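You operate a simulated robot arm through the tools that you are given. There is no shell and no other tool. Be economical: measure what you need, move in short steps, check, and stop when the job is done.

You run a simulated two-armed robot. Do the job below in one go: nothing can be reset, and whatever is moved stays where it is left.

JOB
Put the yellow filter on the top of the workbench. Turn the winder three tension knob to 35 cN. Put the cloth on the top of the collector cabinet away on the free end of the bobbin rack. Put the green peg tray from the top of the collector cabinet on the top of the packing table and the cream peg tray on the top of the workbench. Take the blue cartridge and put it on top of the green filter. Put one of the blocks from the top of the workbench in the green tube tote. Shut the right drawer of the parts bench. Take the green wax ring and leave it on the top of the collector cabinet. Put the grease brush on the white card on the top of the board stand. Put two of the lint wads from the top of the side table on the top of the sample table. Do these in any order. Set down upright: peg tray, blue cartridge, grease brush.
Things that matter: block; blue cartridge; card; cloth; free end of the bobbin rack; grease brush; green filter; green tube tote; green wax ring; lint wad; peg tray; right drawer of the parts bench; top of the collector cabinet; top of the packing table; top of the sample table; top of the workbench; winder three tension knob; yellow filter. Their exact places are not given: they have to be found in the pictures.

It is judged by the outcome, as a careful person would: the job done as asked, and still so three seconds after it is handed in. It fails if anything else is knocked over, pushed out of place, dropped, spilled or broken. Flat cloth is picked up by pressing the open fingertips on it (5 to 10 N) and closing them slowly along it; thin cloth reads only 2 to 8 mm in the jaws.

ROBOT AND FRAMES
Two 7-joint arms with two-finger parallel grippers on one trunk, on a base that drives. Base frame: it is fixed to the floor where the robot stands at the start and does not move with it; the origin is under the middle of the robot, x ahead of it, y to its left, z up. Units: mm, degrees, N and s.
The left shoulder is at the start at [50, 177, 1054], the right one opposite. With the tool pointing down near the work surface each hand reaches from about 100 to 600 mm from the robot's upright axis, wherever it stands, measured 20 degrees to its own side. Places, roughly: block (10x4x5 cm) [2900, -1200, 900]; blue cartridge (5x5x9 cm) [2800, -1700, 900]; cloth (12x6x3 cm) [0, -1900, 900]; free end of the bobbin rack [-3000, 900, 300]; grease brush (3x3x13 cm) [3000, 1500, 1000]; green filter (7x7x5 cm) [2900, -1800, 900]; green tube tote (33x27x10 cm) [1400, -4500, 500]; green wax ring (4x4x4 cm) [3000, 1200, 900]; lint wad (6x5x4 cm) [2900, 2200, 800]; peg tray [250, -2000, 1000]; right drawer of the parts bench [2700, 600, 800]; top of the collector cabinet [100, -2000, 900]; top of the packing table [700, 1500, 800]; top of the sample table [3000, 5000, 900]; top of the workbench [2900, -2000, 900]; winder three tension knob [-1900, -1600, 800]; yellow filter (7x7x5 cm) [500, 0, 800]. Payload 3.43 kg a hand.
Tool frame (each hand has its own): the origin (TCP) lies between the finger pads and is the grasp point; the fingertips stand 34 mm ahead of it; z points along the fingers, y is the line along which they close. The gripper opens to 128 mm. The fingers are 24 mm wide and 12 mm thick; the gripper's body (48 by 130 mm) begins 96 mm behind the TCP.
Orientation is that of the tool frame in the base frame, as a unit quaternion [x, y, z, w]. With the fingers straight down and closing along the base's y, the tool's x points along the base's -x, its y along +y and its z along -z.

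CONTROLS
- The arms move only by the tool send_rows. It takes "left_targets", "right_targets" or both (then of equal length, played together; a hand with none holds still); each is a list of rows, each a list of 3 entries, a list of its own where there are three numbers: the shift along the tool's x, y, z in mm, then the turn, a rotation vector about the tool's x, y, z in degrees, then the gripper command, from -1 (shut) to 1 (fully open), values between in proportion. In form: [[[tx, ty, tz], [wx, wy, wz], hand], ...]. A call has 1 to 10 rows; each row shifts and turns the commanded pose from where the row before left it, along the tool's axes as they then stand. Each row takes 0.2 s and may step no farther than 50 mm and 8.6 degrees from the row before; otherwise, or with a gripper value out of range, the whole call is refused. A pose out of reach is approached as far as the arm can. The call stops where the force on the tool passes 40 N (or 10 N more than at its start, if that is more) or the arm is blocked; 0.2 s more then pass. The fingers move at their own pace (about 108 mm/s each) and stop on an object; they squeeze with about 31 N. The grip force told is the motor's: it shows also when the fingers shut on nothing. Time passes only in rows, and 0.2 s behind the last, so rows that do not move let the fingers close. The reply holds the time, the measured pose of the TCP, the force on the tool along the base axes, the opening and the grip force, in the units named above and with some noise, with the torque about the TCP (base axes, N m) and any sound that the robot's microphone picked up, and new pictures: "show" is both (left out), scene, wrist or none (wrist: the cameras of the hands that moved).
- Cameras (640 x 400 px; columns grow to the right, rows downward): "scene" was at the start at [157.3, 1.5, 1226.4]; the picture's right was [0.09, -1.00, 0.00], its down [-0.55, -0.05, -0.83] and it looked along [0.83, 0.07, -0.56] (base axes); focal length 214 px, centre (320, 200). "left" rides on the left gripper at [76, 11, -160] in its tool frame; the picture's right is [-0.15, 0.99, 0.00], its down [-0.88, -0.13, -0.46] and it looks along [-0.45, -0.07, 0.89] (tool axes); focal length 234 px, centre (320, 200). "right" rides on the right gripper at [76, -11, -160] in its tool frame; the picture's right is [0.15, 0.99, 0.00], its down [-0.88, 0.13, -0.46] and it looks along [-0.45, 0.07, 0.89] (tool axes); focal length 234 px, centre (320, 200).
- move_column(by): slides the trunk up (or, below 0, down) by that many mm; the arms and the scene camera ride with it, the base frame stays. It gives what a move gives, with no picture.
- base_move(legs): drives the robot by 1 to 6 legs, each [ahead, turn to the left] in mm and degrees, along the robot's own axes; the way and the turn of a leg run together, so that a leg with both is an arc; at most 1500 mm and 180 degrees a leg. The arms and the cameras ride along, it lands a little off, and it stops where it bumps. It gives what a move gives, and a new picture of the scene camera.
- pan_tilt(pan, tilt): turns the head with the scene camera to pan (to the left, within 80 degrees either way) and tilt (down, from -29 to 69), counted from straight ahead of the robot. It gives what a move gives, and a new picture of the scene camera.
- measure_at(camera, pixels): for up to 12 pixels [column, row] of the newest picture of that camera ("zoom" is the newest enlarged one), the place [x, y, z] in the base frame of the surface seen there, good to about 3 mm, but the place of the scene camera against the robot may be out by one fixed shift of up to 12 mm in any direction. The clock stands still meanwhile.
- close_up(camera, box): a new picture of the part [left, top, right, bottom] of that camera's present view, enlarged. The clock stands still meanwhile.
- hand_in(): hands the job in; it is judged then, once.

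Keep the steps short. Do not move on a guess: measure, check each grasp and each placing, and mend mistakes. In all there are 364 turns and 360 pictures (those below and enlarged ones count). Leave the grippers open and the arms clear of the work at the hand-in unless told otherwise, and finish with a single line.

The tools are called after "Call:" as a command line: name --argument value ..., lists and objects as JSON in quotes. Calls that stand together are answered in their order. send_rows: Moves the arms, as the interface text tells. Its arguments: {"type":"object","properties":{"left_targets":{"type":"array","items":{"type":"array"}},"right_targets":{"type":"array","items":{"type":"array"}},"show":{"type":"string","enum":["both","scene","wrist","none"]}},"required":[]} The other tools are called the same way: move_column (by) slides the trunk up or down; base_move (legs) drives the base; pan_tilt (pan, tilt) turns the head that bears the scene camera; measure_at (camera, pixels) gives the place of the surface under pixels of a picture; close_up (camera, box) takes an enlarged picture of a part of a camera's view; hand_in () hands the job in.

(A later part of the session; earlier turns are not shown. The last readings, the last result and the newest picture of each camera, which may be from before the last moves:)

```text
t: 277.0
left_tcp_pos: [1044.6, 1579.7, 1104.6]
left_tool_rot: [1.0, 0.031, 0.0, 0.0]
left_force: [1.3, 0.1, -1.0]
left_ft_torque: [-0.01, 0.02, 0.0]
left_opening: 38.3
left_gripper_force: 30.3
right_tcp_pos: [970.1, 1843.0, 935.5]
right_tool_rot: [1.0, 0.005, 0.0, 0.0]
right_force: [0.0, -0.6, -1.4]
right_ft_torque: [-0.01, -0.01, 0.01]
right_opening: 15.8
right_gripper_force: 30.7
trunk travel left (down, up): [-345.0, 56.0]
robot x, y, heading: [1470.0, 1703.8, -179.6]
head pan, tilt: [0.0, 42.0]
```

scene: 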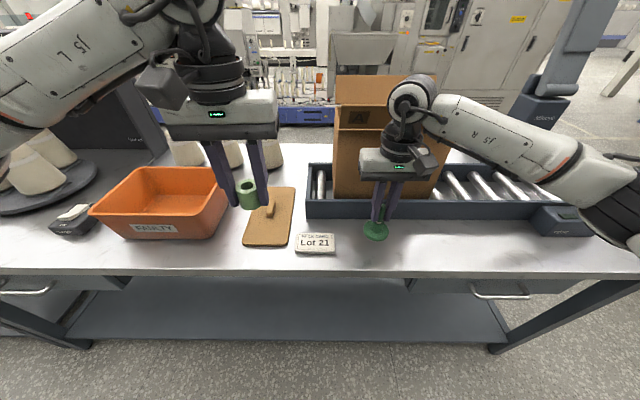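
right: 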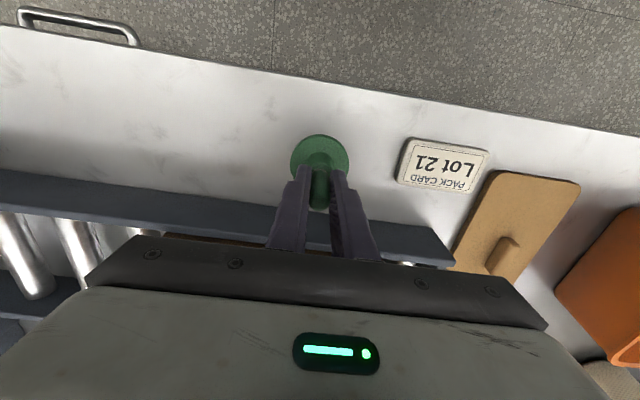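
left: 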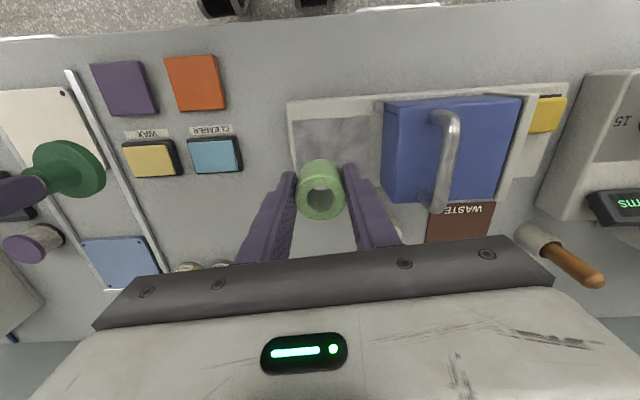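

Call:
send_rows --right_targets '[[[0, 0, 1], [0, 0, 0], -1], [[0, 0, 1], [0, 0, 0], -1], [[0, 0, 1], [0, 0, 0], -1], [[0, 0, 0], [0, 0, 0], -1]]' --show "none"

Call:
close_up --camera "scene" --box '[320, 150, 440, 260]'

```text
t: 278.0
left_tcp_pos: [1045.7, 1580.1, 1104.5]
left_tool_rot: [0.999, 0.032, -0.001, 0.0]
left_force: [-0.1, 0.1, -0.2]
left_ft_torque: [0.02, -0.03, 0.01]
left_opening: 38.6
left_gripper_force: 30.3
right_tcp_pos: [968.7, 1842.1, 932.8]
right_tool_rot: [1.0, 0.004, 0.0, 0.0]
right_force: [0.7, 0.4, 4.3]
right_ft_torque: [-0.02, -0.08, 0.02]
right_opening: 15.7
right_gripper_force: 30.5
trunk travel left (down, up): [-345.0, 56.0]
robot x, y, heading: [1467.4, 1706.3, -179.4]
head pan, tilt: [0.0, 42.0]
```

```text
3.64 times, centred on (380, 205) of scene
```

zoom: 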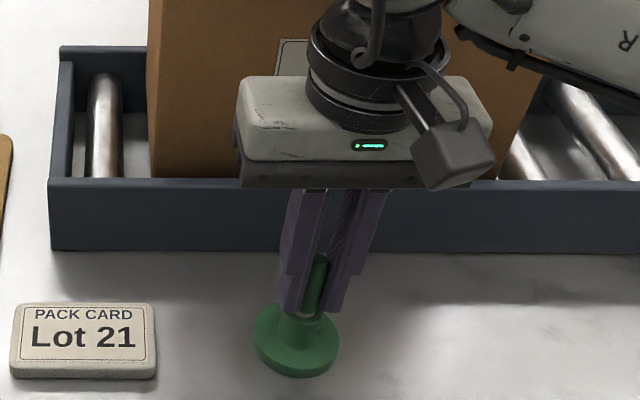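

Contact. Release and rise.

Call:
send_rows --right_targets '[[[0, 0, 0], [0, 0, 0], -0.5], [[0, 0, 0], [0, 0, 0], 0], [[0, 0, 0], [0, 0, 0], 0], [[0, 0, -30], [0, 0, 0], 0], [[0, 0, -40], [0, 0, 0], 0], [[0, 0, -40], [0, 0, 0], 0], [[40, 0, -25], [0, 0, 0], 0.5], [[40, 0, -25], [0, 0, 0], 1]]' --show "both"

```text
t: 279.8
left_tcp_pos: [1045.0, 1581.0, 1104.7]
left_tool_rot: [1.0, 0.031, 0.0, 0.001]
left_force: [-0.1, 0.7, 0.1]
left_ft_torque: [0.02, 0.04, -0.01]
left_opening: 38.5
left_gripper_force: 30.8
right_tcp_pos: [1052.2, 1839.2, 1091.9]
right_tool_rot: [1.0, 0.004, 0.0, 0.0]
right_force: [0.8, 0.3, -0.9]
right_ft_torque: [0.0, 0.03, -0.01]
right_opening: 128.0
right_gripper_force: 0.1
trunk travel left (down, up): [-345.0, 56.0]
robot x, y, heading: [1471.8, 1704.0, -179.4]
head pan, tilt: [0.0, 42.0]
```

scene: 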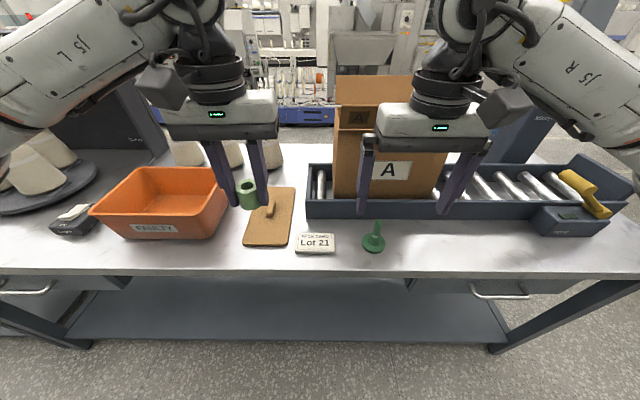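
right: 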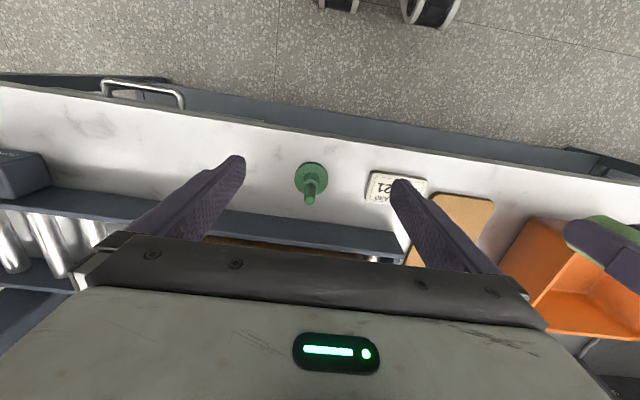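

Green tray stands on the packing table. I back off and turn back to the parts bench to find the board stand and brush.

Call:
base_move --legs '[[-300, 0], [0, -180]]'

Call:
pan_tilt --pan 20 --tilt 15

```text
t: 289.2
left_tcp_pos: [2200.5, 1822.6, 1105.6]
left_tool_rot: [-0.022, 1.0, 0.001, 0.0]
left_force: [-0.5, -0.7, 0.1]
left_ft_torque: [0.0, 0.04, -0.01]
left_opening: 38.2
left_gripper_force: 30.9
right_tcp_pos: [2190.6, 1562.6, 1092.2]
right_tool_rot: [0.006, 1.0, -0.001, 0.0]
right_force: [0.1, 0.0, 0.4]
right_ft_torque: [-0.02, 0.01, 0.0]
right_opening: 128.1
right_gripper_force: 0.1
trunk travel left (down, up): [-345.0, 56.0]
robot x, y, heading: [1772.2, 1704.9, -0.9]
head pan, tilt: [0.0, 42.0]
```

scene: 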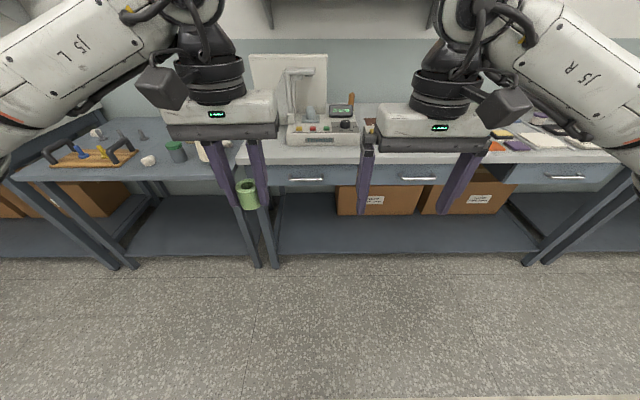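

```text
t: 290.1
left_tcp_pos: [2200.6, 1822.3, 1103.7]
left_tool_rot: [-0.02, 1.0, 0.0, 0.0]
left_force: [0.5, -0.1, -0.7]
left_ft_torque: [-0.01, 0.03, -0.02]
left_opening: 38.5
left_gripper_force: 31.0
right_tcp_pos: [2189.8, 1563.7, 1092.2]
right_tool_rot: [0.005, 1.0, -0.001, 0.0]
right_force: [-1.1, 0.0, -0.3]
right_ft_torque: [-0.02, 0.02, 0.0]
right_opening: 128.1
right_gripper_force: 0.1
trunk travel left (down, up): [-345.0, 56.0]
robot x, y, heading: [1771.7, 1705.9, -0.8]
head pan, tilt: [20.0, 15.0]
```

scene: 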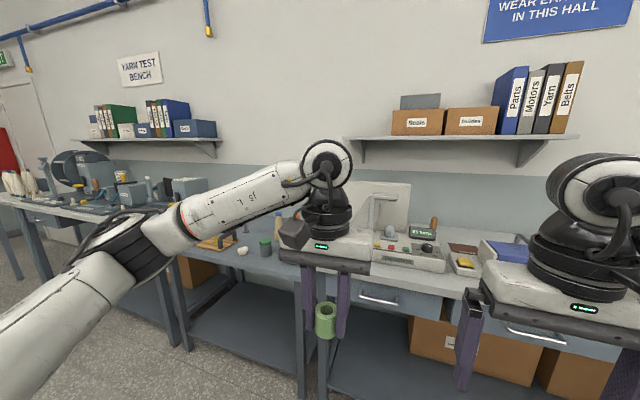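

I zoom on the device near (395,215) and the side table.

Call:
close_up --camera "scene" --box '[160, 160, 480, 300]'

Call:
pan_tilt --pan 60 --tilt 12

```text
2.00 times, centred on (320, 230) of scene
```

zoom: 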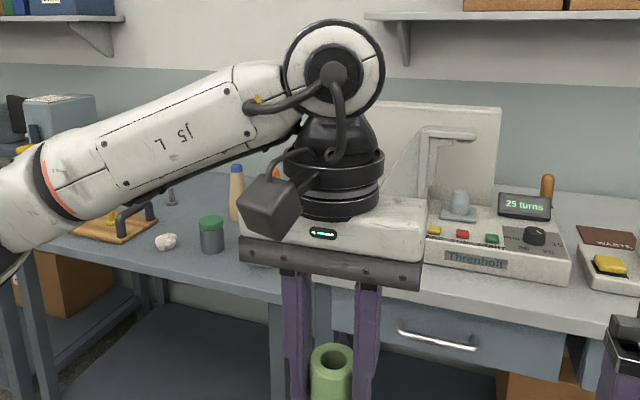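

```text
t: 291.2
left_tcp_pos: [2201.6, 1821.6, 1105.1]
left_tool_rot: [-0.021, 1.0, 0.001, 0.001]
left_force: [0.1, 0.7, -0.8]
left_ft_torque: [-0.02, -0.01, -0.01]
left_opening: 38.7
left_gripper_force: 30.3
right_tcp_pos: [2189.7, 1562.6, 1091.0]
right_tool_rot: [0.005, 1.0, -0.001, 0.0]
right_force: [0.3, 0.4, -0.2]
right_ft_torque: [-0.02, -0.04, 0.01]
right_opening: 128.2
right_gripper_force: 0.1
trunk travel left (down, up): [-345.0, 56.0]
robot x, y, heading: [1771.6, 1708.9, -0.7]
head pan, tilt: [60.0, 12.0]
```

scene: 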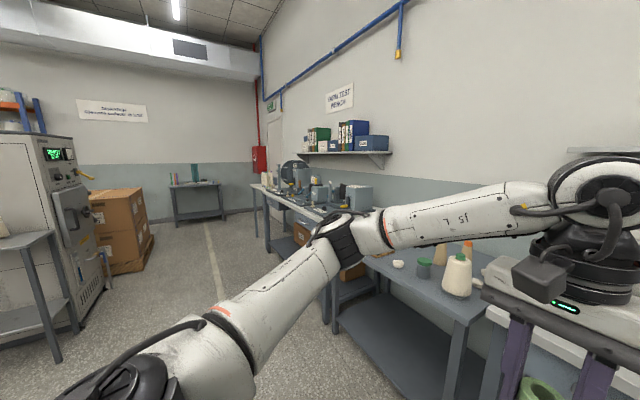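

I look straight ahead to measure the device and the brush before approaching.

Call:
pan_tilt --pan 0 --tilt 28

Call:
measure_at --camera "scene" --pixels '[[292, 132], [318, 130], [285, 118], [325, 118], [352, 158], [350, 170], [330, 175], [345, 165], [300, 155], [292, 165], [300, 185], [370, 180]]'

Call:
close_up --camera "scene" --box '[230, 90, 430, 220]'

```text
t: 292.5
left_tcp_pos: [2200.7, 1822.0, 1104.0]
left_tool_rot: [-0.021, 1.0, 0.002, 0.0]
left_force: [0.0, 0.0, -0.1]
left_ft_torque: [-0.04, 0.01, 0.02]
left_opening: 38.5
left_gripper_force: 30.9
right_tcp_pos: [2189.2, 1563.2, 1092.6]
right_tool_rot: [0.005, 1.0, -0.001, -0.001]
right_force: [1.6, -0.5, -0.5]
right_ft_torque: [0.01, 0.0, 0.02]
right_opening: 127.9
right_gripper_force: 0.0
trunk travel left (down, up): [-345.0, 56.0]
robot x, y, heading: [1774.9, 1706.6, -0.7]
head pan, tilt: [0.0, 28.0]
```

scene: 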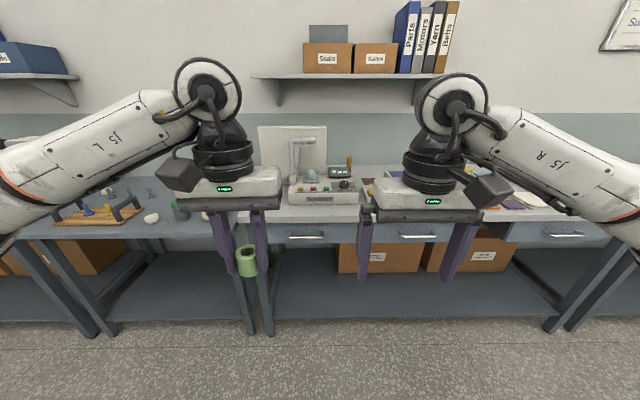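

```text
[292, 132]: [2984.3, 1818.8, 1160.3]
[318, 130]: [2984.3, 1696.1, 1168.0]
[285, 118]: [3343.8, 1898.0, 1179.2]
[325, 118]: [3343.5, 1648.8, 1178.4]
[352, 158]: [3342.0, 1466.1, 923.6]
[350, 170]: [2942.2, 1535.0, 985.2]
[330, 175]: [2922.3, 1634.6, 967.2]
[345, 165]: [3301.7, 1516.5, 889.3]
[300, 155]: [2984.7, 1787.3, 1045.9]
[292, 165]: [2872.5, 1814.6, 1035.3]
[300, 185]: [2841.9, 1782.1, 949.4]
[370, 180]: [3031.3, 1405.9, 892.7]
```

```text
3.08 times, centred on (330, 155) of scene
```

zoom: 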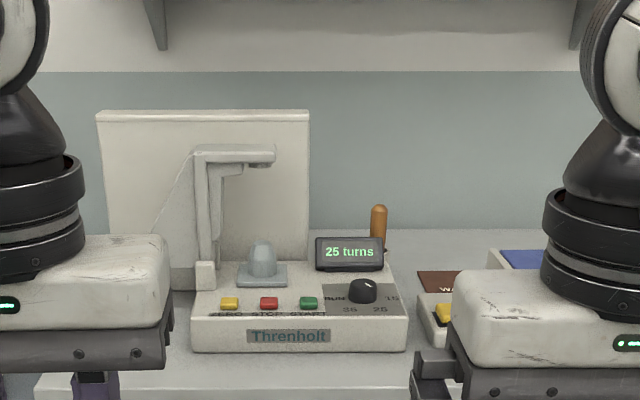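

I retract the left hand (tall guide on the device) and drive up.

Call:
send_rows --left_targets '[[[40, 20, -10], [0, 0, 0], -1], [[40, 20, -10], [0, 0, 0], -1], [[40, 20, -10], [0, 0, 0], -1], [[40, 20, 0], [0, 0, 0], -1]]' --show "none"

Call:
base_move --legs '[[0, -5], [635, 0], [0, 5]]'

Call:
pan_tilt --pan -10 --tilt 40

```text
t: 293.5
left_tcp_pos: [2035.6, 1896.3, 1134.8]
left_tool_rot: [-0.021, 1.0, 0.0, 0.0]
left_force: [-0.5, 0.2, -0.5]
left_ft_torque: [0.02, -0.02, 0.0]
left_opening: 38.5
left_gripper_force: 30.1
right_tcp_pos: [2188.3, 1563.4, 1091.1]
right_tool_rot: [0.005, 1.0, -0.001, 0.0]
right_force: [-0.8, 1.2, -0.4]
right_ft_torque: [-0.03, -0.01, 0.0]
right_opening: 128.0
right_gripper_force: 0.1
trunk travel left (down, up): [-345.0, 56.0]
robot x, y, heading: [1772.4, 1702.9, -0.9]
head pan, tilt: [0.0, 28.0]
```

```text
t: 298.1
left_tcp_pos: [2674.6, 1831.1, 1134.5]
left_tool_rot: [-0.02, 1.0, 0.001, -0.001]
left_force: [0.3, 0.8, 0.0]
left_ft_torque: [0.0, -0.02, -0.01]
left_opening: 38.3
left_gripper_force: 31.4
right_tcp_pos: [2825.8, 1499.6, 1093.0]
right_tool_rot: [0.006, 1.0, -0.001, 0.0]
right_force: [0.4, 0.6, 0.5]
right_ft_torque: [-0.02, 0.0, -0.01]
right_opening: 127.8
right_gripper_force: 0.0
trunk travel left (down, up): [-345.0, 56.0]
robot x, y, heading: [2411.2, 1643.9, -0.8]
head pan, tilt: [0.0, 28.0]
```

scene: 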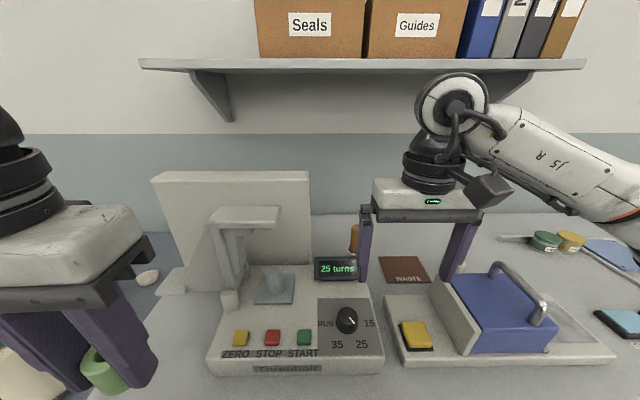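

```text
t: 298.8
left_tcp_pos: [2674.0, 1832.3, 1134.9]
left_tool_rot: [-0.022, 1.0, 0.002, 0.0]
left_force: [-0.1, 0.2, 0.4]
left_ft_torque: [0.04, 0.03, -0.02]
left_opening: 38.8
left_gripper_force: 30.8
right_tcp_pos: [2826.1, 1500.2, 1091.6]
right_tool_rot: [0.007, 1.0, -0.001, 0.0]
right_force: [0.3, 0.7, -0.7]
right_ft_torque: [-0.01, -0.02, -0.04]
right_opening: 128.1
right_gripper_force: 0.0
trunk travel left (down, up): [-345.0, 56.0]
robot x, y, heading: [2407.4, 1645.4, -0.8]
head pan, tilt: [-10.0, 40.0]
```

scene: 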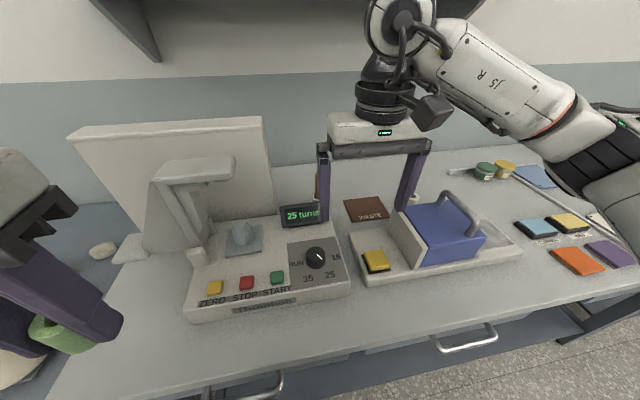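

I move the right hand forward with a narrower opening to see the brush handle.

Call:
send_rows --right_targets '[[[-30, 3, 0], [0, 0, 0], 0.5], [[-30, 3, 0], [0, 0, 0], 0], [[-30, 3, 0], [0, 0, 0], 0], [[-30, 3, 0], [0, 0, 0], 0]]' --show "wrist"

```text
t: 299.8
left_tcp_pos: [2673.9, 1832.4, 1135.2]
left_tool_rot: [-0.021, 1.0, 0.0, -0.001]
left_force: [0.1, -0.1, -0.8]
left_ft_torque: [-0.02, 0.05, 0.01]
left_opening: 38.5
left_gripper_force: 30.9
right_tcp_pos: [2946.3, 1510.8, 1091.3]
right_tool_rot: [0.005, 1.0, -0.001, 0.0]
right_force: [0.5, -0.6, -0.1]
right_ft_torque: [0.0, 0.01, 0.03]
right_opening: 64.0
right_gripper_force: 0.0
trunk travel left (down, up): [-345.0, 56.0]
robot x, y, heading: [2411.2, 1648.2, -0.4]
head pan, tilt: [-10.0, 40.0]
```

right: 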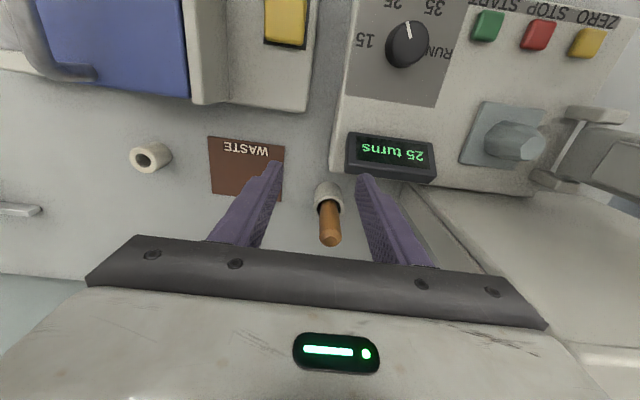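

Call:
measure_at --camera "right" --pixels '[[330, 238], [329, 225], [329, 208], [316, 195], [342, 195], [328, 187], [345, 145], [390, 160], [328, 200]]'

Call:
close_up --camera "right" --box '[270, 160, 400, 250]'

```text
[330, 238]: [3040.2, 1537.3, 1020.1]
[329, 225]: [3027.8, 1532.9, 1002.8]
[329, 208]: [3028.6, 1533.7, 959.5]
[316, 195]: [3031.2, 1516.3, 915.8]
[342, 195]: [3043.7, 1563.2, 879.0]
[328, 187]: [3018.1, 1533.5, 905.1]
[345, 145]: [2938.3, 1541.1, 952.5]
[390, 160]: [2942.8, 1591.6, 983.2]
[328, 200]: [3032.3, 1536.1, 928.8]
```

```text
4.44 times, centred on (335, 205) of right
```

zoom: 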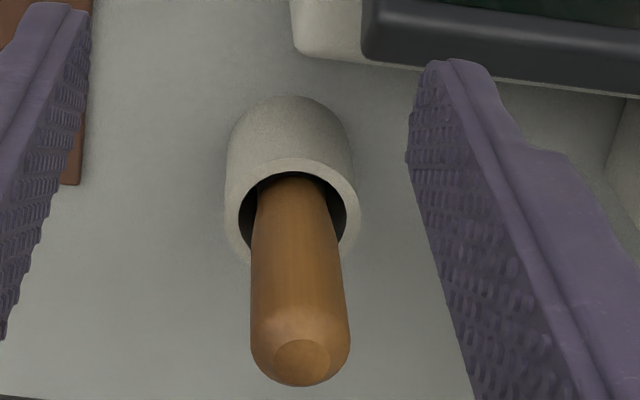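

Handle axis ≈ (3038,1535), top 1020, tube rim ≈ 925. I creep 12 mm forward, then move over it.

Call:
base_move --legs '[[12, 0]]'

Call:
send_rows --right_targets '[[[-27, 8, 0], [0, 0, 0], 0], [[-27, 8, 0], [0, 0, 0], 0], [[-26, 8, 0], [0, 0, 0], 0], [[0, 0, 20], [0, 0, 0], 0]]' --show "wrist"

```text
t: 300.5
left_tcp_pos: [2685.7, 1830.7, 1134.1]
left_tool_rot: [-0.021, 1.0, 0.001, -0.001]
left_force: [-0.1, -0.9, -0.3]
left_ft_torque: [0.02, 0.03, -0.01]
left_opening: 38.3
left_gripper_force: 30.6
right_tcp_pos: [2957.8, 1510.4, 1091.2]
right_tool_rot: [0.006, 1.0, -0.001, -0.001]
right_force: [0.1, -0.4, 0.1]
right_ft_torque: [-0.03, 0.04, 0.03]
right_opening: 63.6
right_gripper_force: 0.1
trunk travel left (down, up): [-345.0, 56.0]
robot x, y, heading: [2419.5, 1640.1, -0.8]
head pan, tilt: [-10.0, 40.0]
```

scene: 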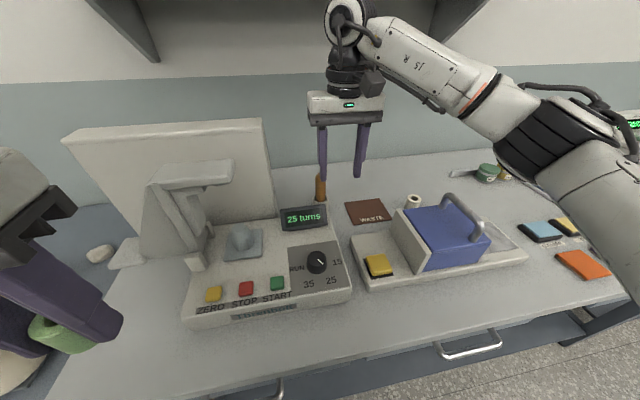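

```text
t: 301.5
left_tcp_pos: [2686.5, 1831.0, 1133.7]
left_tool_rot: [-0.02, 1.0, 0.002, -0.001]
left_force: [-0.2, -1.0, 0.0]
left_ft_torque: [0.05, 0.0, 0.0]
left_opening: 38.2
left_gripper_force: 31.5
right_tcp_pos: [3037.8, 1532.4, 1070.5]
right_tool_rot: [0.005, 1.0, 0.0, 0.0]
right_force: [0.4, -0.2, 0.7]
right_ft_torque: [0.02, 0.02, 0.02]
right_opening: 63.9
right_gripper_force: 0.1
trunk travel left (down, up): [-345.0, 56.0]
robot x, y, heading: [2420.6, 1643.6, -0.7]
head pan, tilt: [-10.0, 40.0]
```

right: 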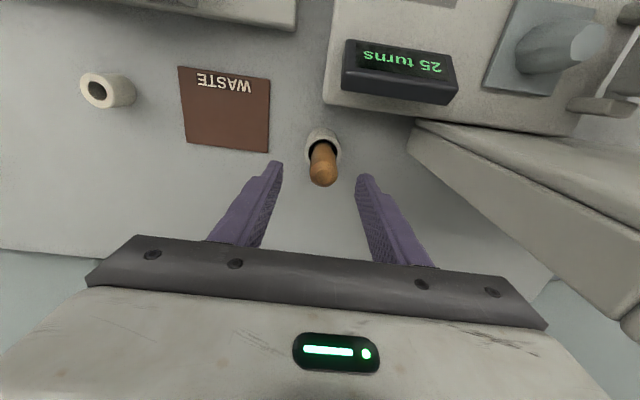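

Call:
measure_at --camera "right" --pixels '[[324, 176], [324, 168], [315, 170], [334, 170], [420, 150]]'

```text
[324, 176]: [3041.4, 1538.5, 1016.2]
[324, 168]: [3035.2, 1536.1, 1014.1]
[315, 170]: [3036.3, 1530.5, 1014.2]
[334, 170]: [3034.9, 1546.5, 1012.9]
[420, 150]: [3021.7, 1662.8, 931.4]
```

Handle centre ≈ (3040,1538). I adjust and descend to 975, then close.

Call:
send_rows --right_targets '[[[-2, 5, 25], [0, 0, 0], 0], [[0, 0, 30], [0, 0, 0], 0], [[0, 0, 25], [0, 0, 0], 0], [[0, 0, 15], [0, 0, 0], 0], [[0, 0, 0], [0, 0, 0], -0.6], [[0, 0, 0], [0, 0, 0], -1], [[0, 0, 0], [0, 0, 0], -1]]' --show "wrist"

```text
t: 303.1
left_tcp_pos: [2685.5, 1831.4, 1134.1]
left_tool_rot: [-0.021, 1.0, 0.001, -0.001]
left_force: [-0.4, 0.4, 0.3]
left_ft_torque: [-0.01, -0.01, 0.01]
left_opening: 38.4
left_gripper_force: 30.8
right_tcp_pos: [3039.4, 1538.5, 976.8]
right_tool_rot: [0.005, 1.0, -0.001, 0.0]
right_force: [1.4, 0.3, -0.7]
right_ft_torque: [-0.01, 0.05, 0.03]
right_opening: 27.4
right_gripper_force: 31.0
trunk travel left (down, up): [-345.0, 56.0]
robot x, y, heading: [2419.1, 1644.0, -1.1]
head pan, tilt: [-10.0, 40.0]
```

right: 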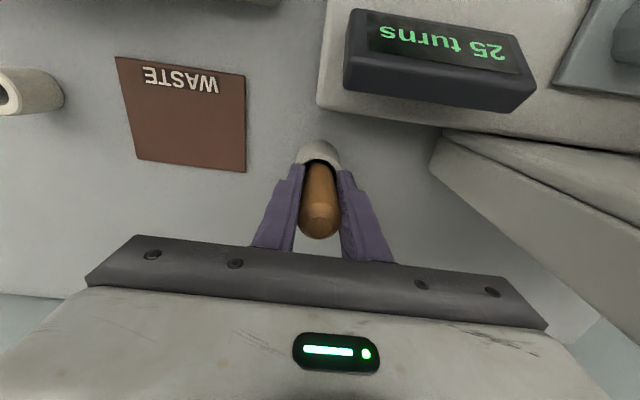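

Gripped (27.4 mm). I pull it straight up.

Call:
send_rows --right_targets '[[[0, 0, -5], [0, 0, 0], -1], [[0, 0, -12], [0, 0, 0], -1], [[0, 0, -20], [0, 0, 0], -1], [[0, 0, -20], [0, 0, 0], -1], [[0, 0, -20], [0, 0, 0], -1], [[0, 0, -20], [0, 0, 0], -1], [[0, 0, -20], [0, 0, 0], -1]]' --show "both"

```text
t: 304.7
left_tcp_pos: [2686.1, 1832.6, 1134.7]
left_tool_rot: [-0.021, 1.0, 0.001, -0.001]
left_force: [0.3, 1.1, -0.2]
left_ft_torque: [0.0, -0.01, -0.02]
left_opening: 38.7
left_gripper_force: 30.7
right_tcp_pos: [3038.1, 1536.7, 1092.9]
right_tool_rot: [0.005, 1.0, -0.001, -0.001]
right_force: [0.3, 1.1, 0.1]
right_ft_torque: [0.0, -0.01, 0.03]
right_opening: 27.9
right_gripper_force: 31.2
trunk travel left (down, up): [-345.0, 56.0]
robot x, y, heading: [2423.8, 1647.7, -0.9]
head pan, tilt: [-10.0, 40.0]
```

scene: 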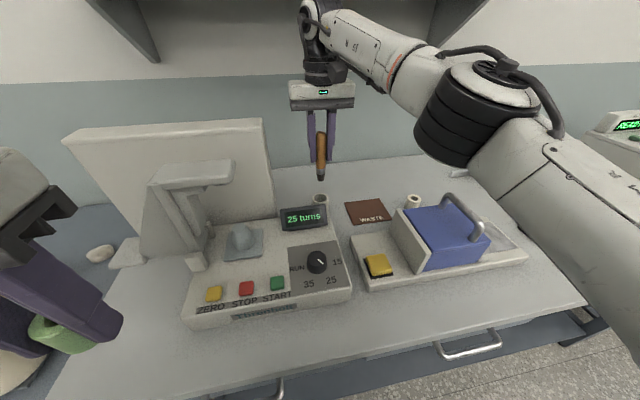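
right: 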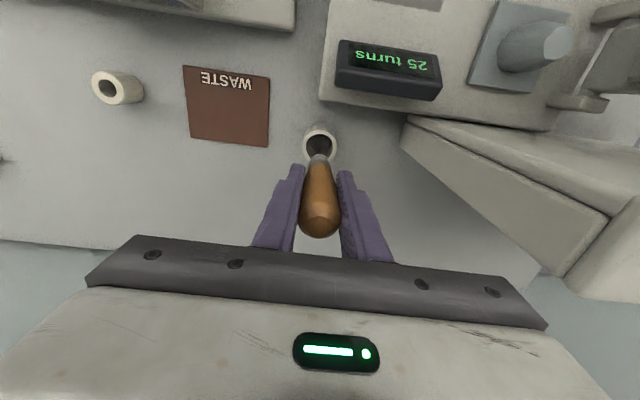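

Call:
close_up --camera "scene" --box '[280, 80, 370, 220]'

Call:
measure_at --camera "scene" --pixels '[[321, 178], [321, 172], [320, 138], [321, 155]]'

```text
2.86 times, centred on (325, 150) of scene
```

zoom: 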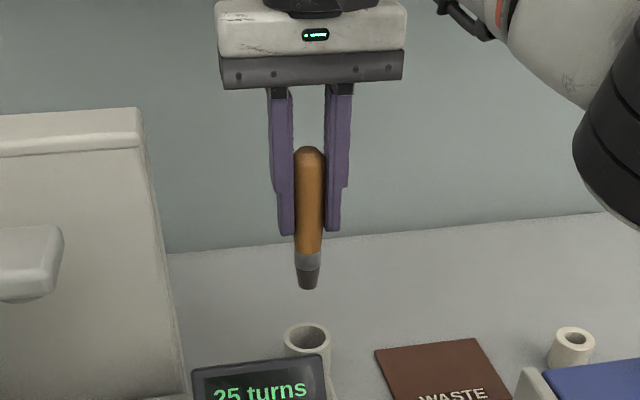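

```text
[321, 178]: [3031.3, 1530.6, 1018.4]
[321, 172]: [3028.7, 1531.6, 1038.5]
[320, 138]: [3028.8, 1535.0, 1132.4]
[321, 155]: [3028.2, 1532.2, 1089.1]
```

Brush is out; its lower end is ≈83 mm below the TCP. I retract and look for the board stand.

Call:
send_rows --right_targets '[[[0, 0, -30], [0, 0, 0], -1], [[40, -5, 0], [0, 0, 0], -1], [[40, -5, 0], [0, 0, 0], -1], [[40, -5, 0], [0, 0, 0], -1], [[40, -5, 0], [0, 0, 0], -1], [[40, -5, 0], [0, 0, 0], -1]]' --show "none"

Call:
base_move --legs '[[-750, 0], [0, -90]]'

Call:
pan_tilt --pan -30 --tilt 18

```text
t: 306.1
left_tcp_pos: [2685.1, 1830.2, 1135.8]
left_tool_rot: [-0.02, 1.0, 0.001, 0.001]
left_force: [0.4, -0.5, -0.4]
left_ft_torque: [0.01, -0.04, 0.0]
left_opening: 38.5
left_gripper_force: 31.1
right_tcp_pos: [2829.5, 1519.6, 1125.7]
right_tool_rot: [0.007, 1.0, 0.0, 0.0]
right_force: [-0.4, 0.2, -1.3]
right_ft_torque: [0.0, -0.01, 0.05]
right_opening: 27.6
right_gripper_force: 32.1
right hand out of reach, approached as far as the arm can: row 1
trunk travel left (down, up): [-345.0, 56.0]
robot x, y, heading: [2418.7, 1644.5, -0.7]
head pan, tilt: [-10.0, 40.0]
```

```text
t: 314.2
left_tcp_pos: [1832.2, 1386.1, 1133.9]
left_tool_rot: [0.71, 0.704, 0.001, 0.0]
left_force: [0.1, -0.3, -0.3]
left_ft_torque: [-0.04, -0.02, 0.01]
left_opening: 38.4
left_gripper_force: 31.5
right_tcp_pos: [1513.9, 1256.2, 1125.6]
right_tool_rot: [0.728, 0.685, 0.0, 0.0]
right_force: [-0.3, 0.5, 0.3]
right_ft_torque: [0.01, 0.0, 0.03]
right_opening: 27.9
right_gripper_force: 31.6
trunk travel left (down, up): [-345.0, 56.0]
robot x, y, heading: [1656.2, 1659.0, -93.5]
head pan, tilt: [-10.0, 40.0]
```

scene: 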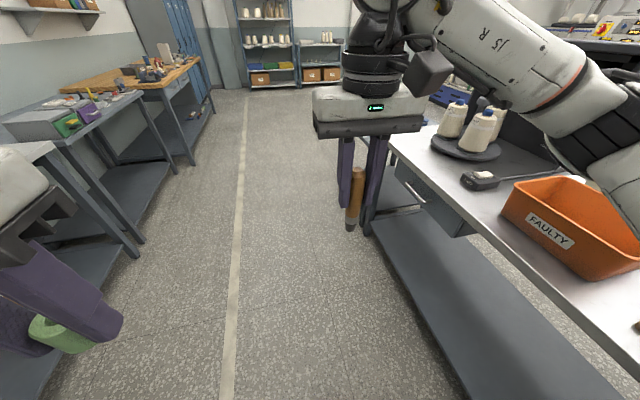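

```text
t: 315.0
left_tcp_pos: [1832.6, 1384.6, 1135.5]
left_tool_rot: [0.711, 0.703, 0.001, 0.0]
left_force: [-0.5, 0.4, -1.3]
left_ft_torque: [0.01, 0.0, 0.01]
left_opening: 38.4
left_gripper_force: 31.0
right_tcp_pos: [1514.5, 1255.0, 1125.0]
right_tool_rot: [0.729, 0.685, 0.0, 0.0]
right_force: [0.0, -0.5, 0.2]
right_ft_torque: [0.01, 0.03, 0.01]
right_opening: 27.9
right_gripper_force: 30.8
trunk travel left (down, up): [-345.0, 56.0]
robot x, y, heading: [1657.4, 1656.0, -93.7]
head pan, tilt: [-30.0, 18.0]
```

scene: 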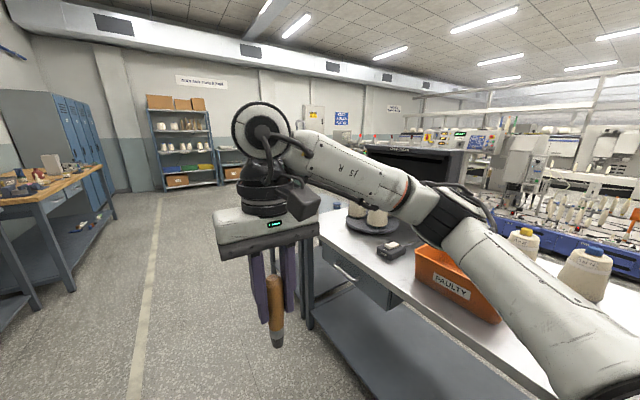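

Not here. I turn to look north.

Call:
base_move --legs '[[0, -176]]'

Call:
pan_tilt --pan 20 --tilt 12

```text
t: 322.6
left_tcp_pos: [1464.4, 1917.4, 1133.7]
left_tool_rot: [0.731, -0.683, -0.001, 0.001]
left_force: [0.1, -0.5, -0.6]
left_ft_torque: [0.01, -0.03, 0.0]
left_opening: 38.3
left_gripper_force: 31.2
right_tcp_pos: [1772.7, 2071.7, 1124.5]
right_tool_rot: [0.713, -0.702, 0.001, -0.001]
right_force: [-0.2, -0.2, 0.0]
right_ft_torque: [0.02, -0.03, 0.0]
right_opening: 27.5
right_gripper_force: 31.0
trunk travel left (down, up): [-345.0, 56.0]
robot x, y, heading: [1659.4, 1661.3, 90.7]
head pan, tilt: [-30.0, 18.0]
```

scene: 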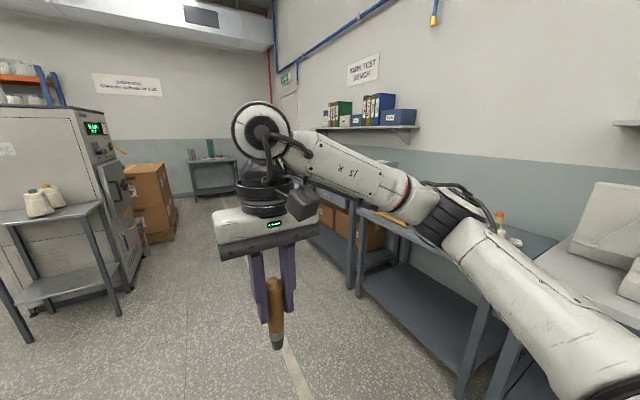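

```text
t: 323.8
left_tcp_pos: [1463.5, 1917.5, 1134.1]
left_tool_rot: [0.731, -0.682, 0.0, 0.001]
left_force: [-0.1, 0.0, -0.1]
left_ft_torque: [-0.02, -0.02, -0.02]
left_opening: 38.4
left_gripper_force: 31.0
right_tcp_pos: [1771.5, 2070.8, 1124.6]
right_tool_rot: [0.713, -0.701, 0.001, 0.0]
right_force: [-0.6, -0.4, -1.0]
right_ft_torque: [-0.01, 0.02, -0.03]
right_opening: 27.4
right_gripper_force: 30.6
trunk travel left (down, up): [-345.0, 56.0]
robot x, y, heading: [1660.7, 1654.7, 90.9]
head pan, tilt: [20.0, 12.0]
```

scene: 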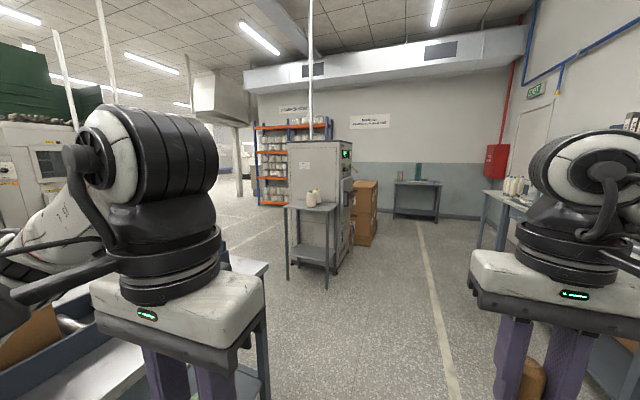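

Call:
close_up --camera "scene" --box '[250, 110, 480, 260]'

Call:
measure_at --camera "scene" --pixels '[[417, 183], [310, 207], [418, 172], [312, 198]]'

```text
2.67 times, centred on (365, 185) of scene
```

zoom: 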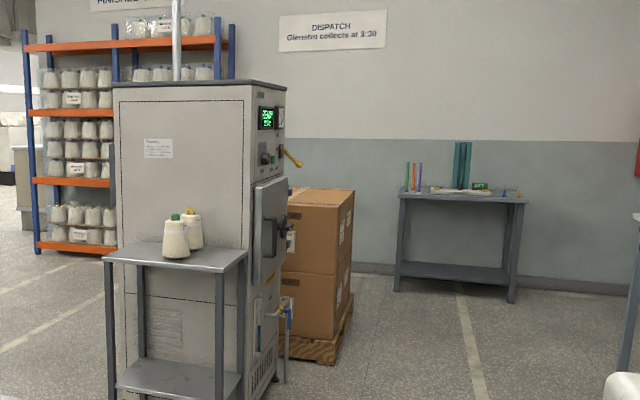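

```text
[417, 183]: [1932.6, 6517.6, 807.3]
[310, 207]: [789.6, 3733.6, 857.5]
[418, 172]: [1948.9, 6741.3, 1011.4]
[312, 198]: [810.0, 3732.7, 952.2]
```

Call:
close_up --camera "scene" --box '[385, 150, 450, 195]'

Call:
pan_tilt --pan -20 --tilt 12

```text
8.89 times, centred on (418, 172) of scene
```

zoom: 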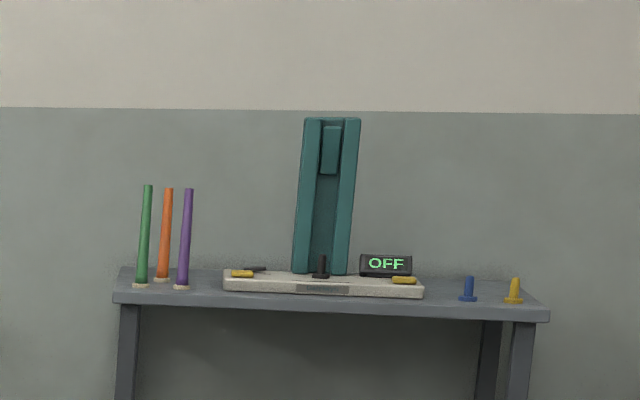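

```text
t: 324.9
left_tcp_pos: [1464.4, 1917.7, 1134.7]
left_tool_rot: [0.731, -0.683, 0.0, 0.001]
left_force: [0.0, 0.1, 0.3]
left_ft_torque: [0.01, 0.0, 0.03]
left_opening: 38.5
left_gripper_force: 31.5
right_tcp_pos: [1772.0, 2070.9, 1124.3]
right_tool_rot: [0.712, -0.702, 0.0, -0.001]
right_force: [-0.1, 0.6, -0.4]
right_ft_torque: [0.01, 0.01, 0.01]
right_opening: 27.2
right_gripper_force: 31.2
trunk travel left (down, up): [-345.0, 56.0]
robot x, y, heading: [1652.6, 1659.8, 91.0]
head pan, tilt: [-20.0, 12.0]
```

scene: 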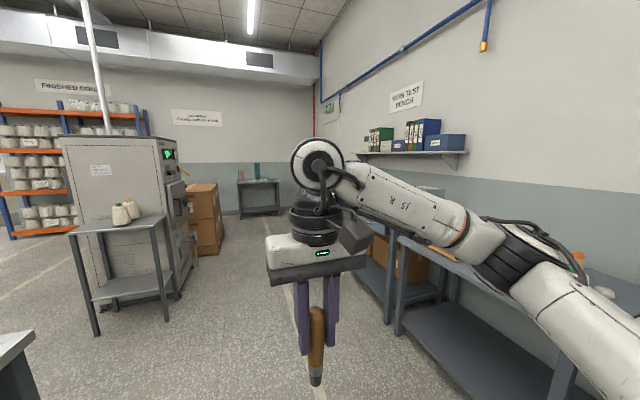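

No card there. I'll go back towards the start table, which had a white card on it, and look closely.

Call:
base_move --legs '[[0, 172], [1500, 0], [150, 0], [0, -83]]'

Call:
pan_tilt --pan 0 --tilt 28

```text
t: 344.0
left_tcp_pos: [1339.2, -181.3, 1133.9]
left_tool_rot: [0.999, 0.055, 0.001, 0.0]
left_force: [-0.2, -0.1, -0.2]
left_ft_torque: [0.02, 0.01, -0.02]
left_opening: 38.7
left_gripper_force: 31.0
right_tcp_pos: [1174.1, 118.1, 1125.0]
right_tool_rot: [1.0, 0.028, 0.0, -0.001]
right_force: [0.4, -0.1, -0.4]
right_ft_torque: [-0.02, 0.03, 0.0]
right_opening: 27.1
right_gripper_force: 30.7
trunk travel left (down, up): [-345.0, 56.0]
robot x, y, heading: [1592.3, 21.1, -176.7]
head pan, tilt: [-20.0, 12.0]
```

scene: 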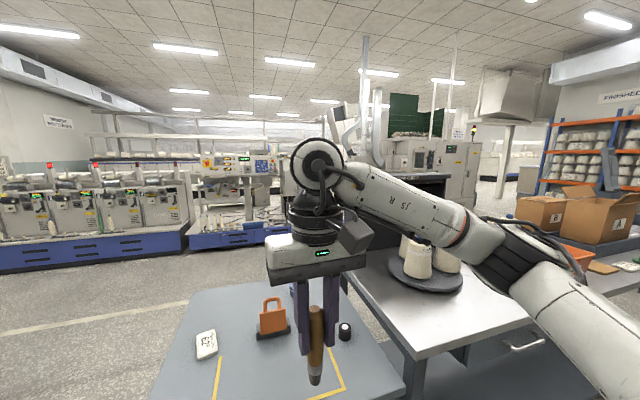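

```text
t: 344.9
left_tcp_pos: [1339.1, -182.4, 1135.2]
left_tool_rot: [0.999, 0.054, 0.0, 0.001]
left_force: [0.0, 0.5, -0.1]
left_ft_torque: [-0.03, -0.02, 0.02]
left_opening: 38.7
left_gripper_force: 31.2
right_tcp_pos: [1173.0, 118.1, 1125.3]
right_tool_rot: [1.0, 0.028, 0.0, -0.001]
right_force: [-1.0, -0.1, 0.3]
right_ft_torque: [-0.02, 0.0, 0.01]
right_opening: 27.1
right_gripper_force: 30.9
trunk travel left (down, up): [-345.0, 56.0]
robot x, y, heading: [1586.0, 19.9, -176.5]
head pan, tilt: [0.0, 28.0]
```

scene: 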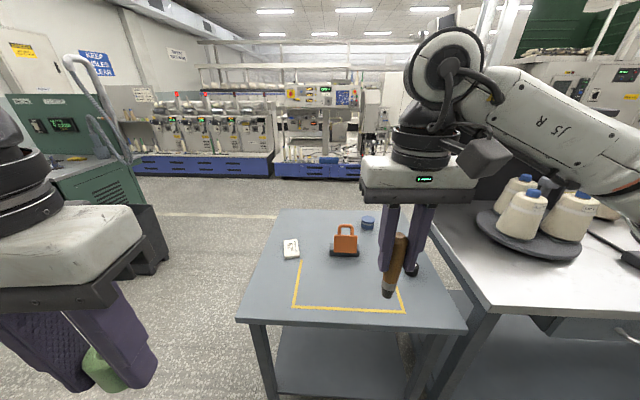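

The card on this table reads a label; I zoom on it, then check the middle table (between workbench and parts bench).

Call:
close_up --camera "scene" --box '[230, 200, 450, 330]'

Call:
base_move --legs '[[0, 165]]'

Call:
pan_tilt --pan 0 --tilt 22

```text
2.91 times, centred on (340, 265) of scene
```

zoom: 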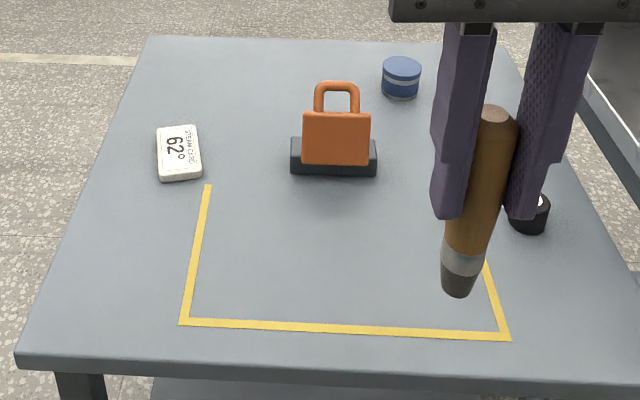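

```text
t: 352.1
left_tcp_pos: [1881.3, 168.1, 1134.3]
left_tool_rot: [0.057, 0.998, 0.001, -0.001]
left_force: [0.1, 0.6, 0.4]
left_ft_torque: [-0.01, 0.0, -0.01]
left_opening: 38.4
left_gripper_force: 31.0
right_tcp_pos: [1975.6, -161.7, 1125.5]
right_tool_rot: [0.083, 0.997, -0.001, 0.001]
right_force: [-0.2, 0.4, -0.5]
right_ft_torque: [0.0, 0.01, 0.02]
right_opening: 27.2
right_gripper_force: 30.8
trunk travel left (down, up): [-345.0, 56.0]
robot x, y, heading: [1589.3, 20.2, -9.3]
head pan, tilt: [0.0, 28.0]
```

scene: 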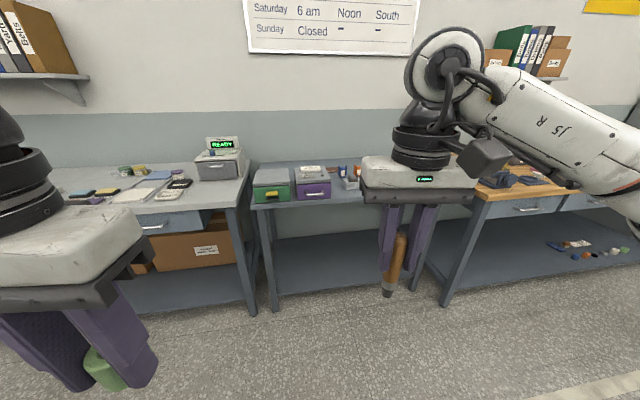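

```text
t: 352.8
left_tcp_pos: [1880.3, 166.7, 1135.8]
left_tool_rot: [0.057, 0.998, 0.0, -0.001]
left_force: [0.0, -0.1, -0.6]
left_ft_torque: [0.03, -0.02, 0.02]
left_opening: 38.6
left_gripper_force: 31.1
right_tcp_pos: [1975.2, -162.5, 1123.5]
right_tool_rot: [0.083, 0.997, -0.001, 0.001]
right_force: [-0.2, -0.3, -0.6]
right_ft_torque: [-0.01, 0.01, 0.02]
right_opening: 27.4
right_gripper_force: 30.8
trunk travel left (down, up): [-345.0, 56.0]
robot x, y, heading: [1593.8, 21.1, -9.7]
head pan, tilt: [0.0, 22.0]
```

scene: 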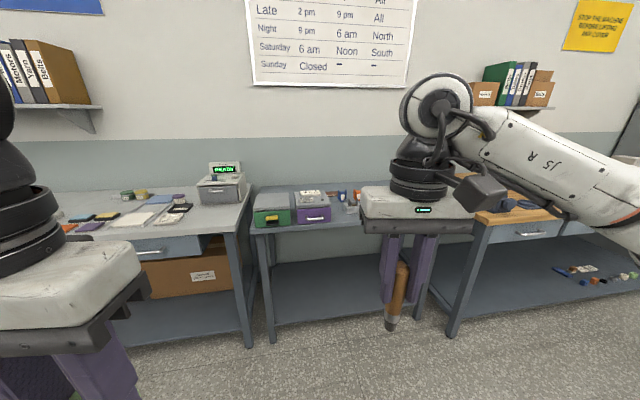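

Call:
close_up --camera "scene" --box '[40, 150, 380, 260]'

Call:
base_move --legs '[[0, -20]]'

Call:
close_up --camera "scene" --box '[40, 130, 380, 250]'

```text
1.88 times, centred on (210, 205) of scene
```

zoom: 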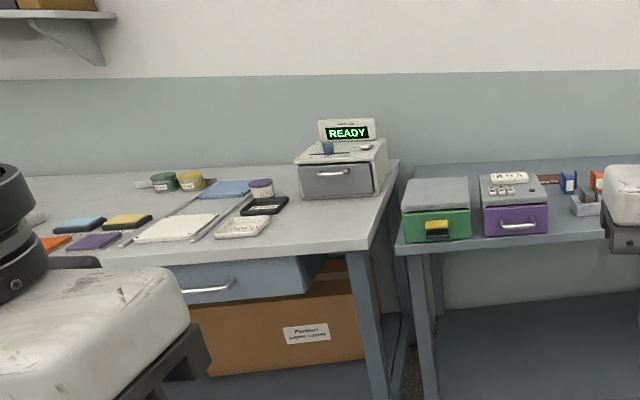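

```text
t: 354.2
left_tcp_pos: [1912.1, 59.8, 1135.2]
left_tool_rot: [0.228, 0.974, 0.002, -0.001]
left_force: [0.0, -0.6, 0.0]
left_ft_torque: [0.02, 0.01, 0.02]
left_opening: 38.5
left_gripper_force: 31.2
right_tcp_pos: [1890.3, -281.9, 1124.0]
right_tool_rot: [0.253, 0.968, 0.0, 0.001]
right_force: [-0.3, -0.6, -1.2]
right_ft_torque: [0.03, 0.01, 0.01]
right_opening: 27.0
right_gripper_force: 30.3
trunk travel left (down, up): [-345.0, 56.0]
robot x, y, heading: [1590.0, 23.8, -28.9]
head pan, tilt: [0.0, 22.0]
```

scene: 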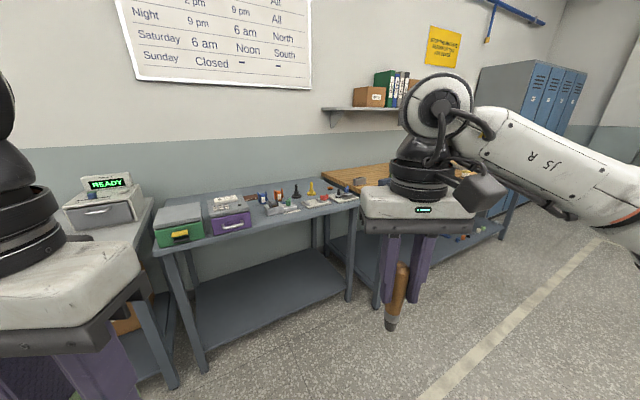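

```text
1.88 times, centred on (210, 190) of scene
```

zoom: 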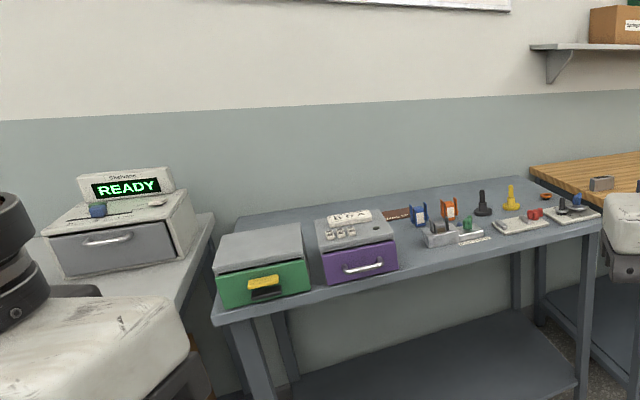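

No plain white card there. I'll deliver the ring to the cabinet now and search further on the way.

Call:
base_move --legs '[[0, -77], [1500, 0], [620, 0], [0, -74]]'

```text
t: 371.3
left_tcp_pos: [749.0, -2235.0, 1134.6]
left_tool_rot: [0.999, 0.032, 0.001, 0.001]
left_force: [0.0, 0.1, 0.8]
left_ft_torque: [0.0, 0.01, 0.02]
left_opening: 38.6
left_gripper_force: 31.1
right_tcp_pos: [597.7, -1927.8, 1124.4]
right_tool_rot: [1.0, 0.006, 0.0, -0.001]
right_force: [-0.1, -0.4, -0.4]
right_ft_torque: [0.0, -0.01, 0.03]
right_opening: 27.2
right_gripper_force: 31.1
trunk travel left (down, up): [-345.0, 56.0]
robot x, y, heading: [1008.1, -2041.4, -179.4]
head pan, tilt: [0.0, 22.0]
```

scene: 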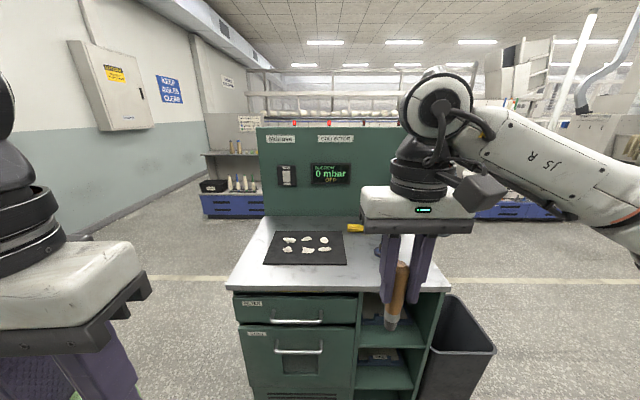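

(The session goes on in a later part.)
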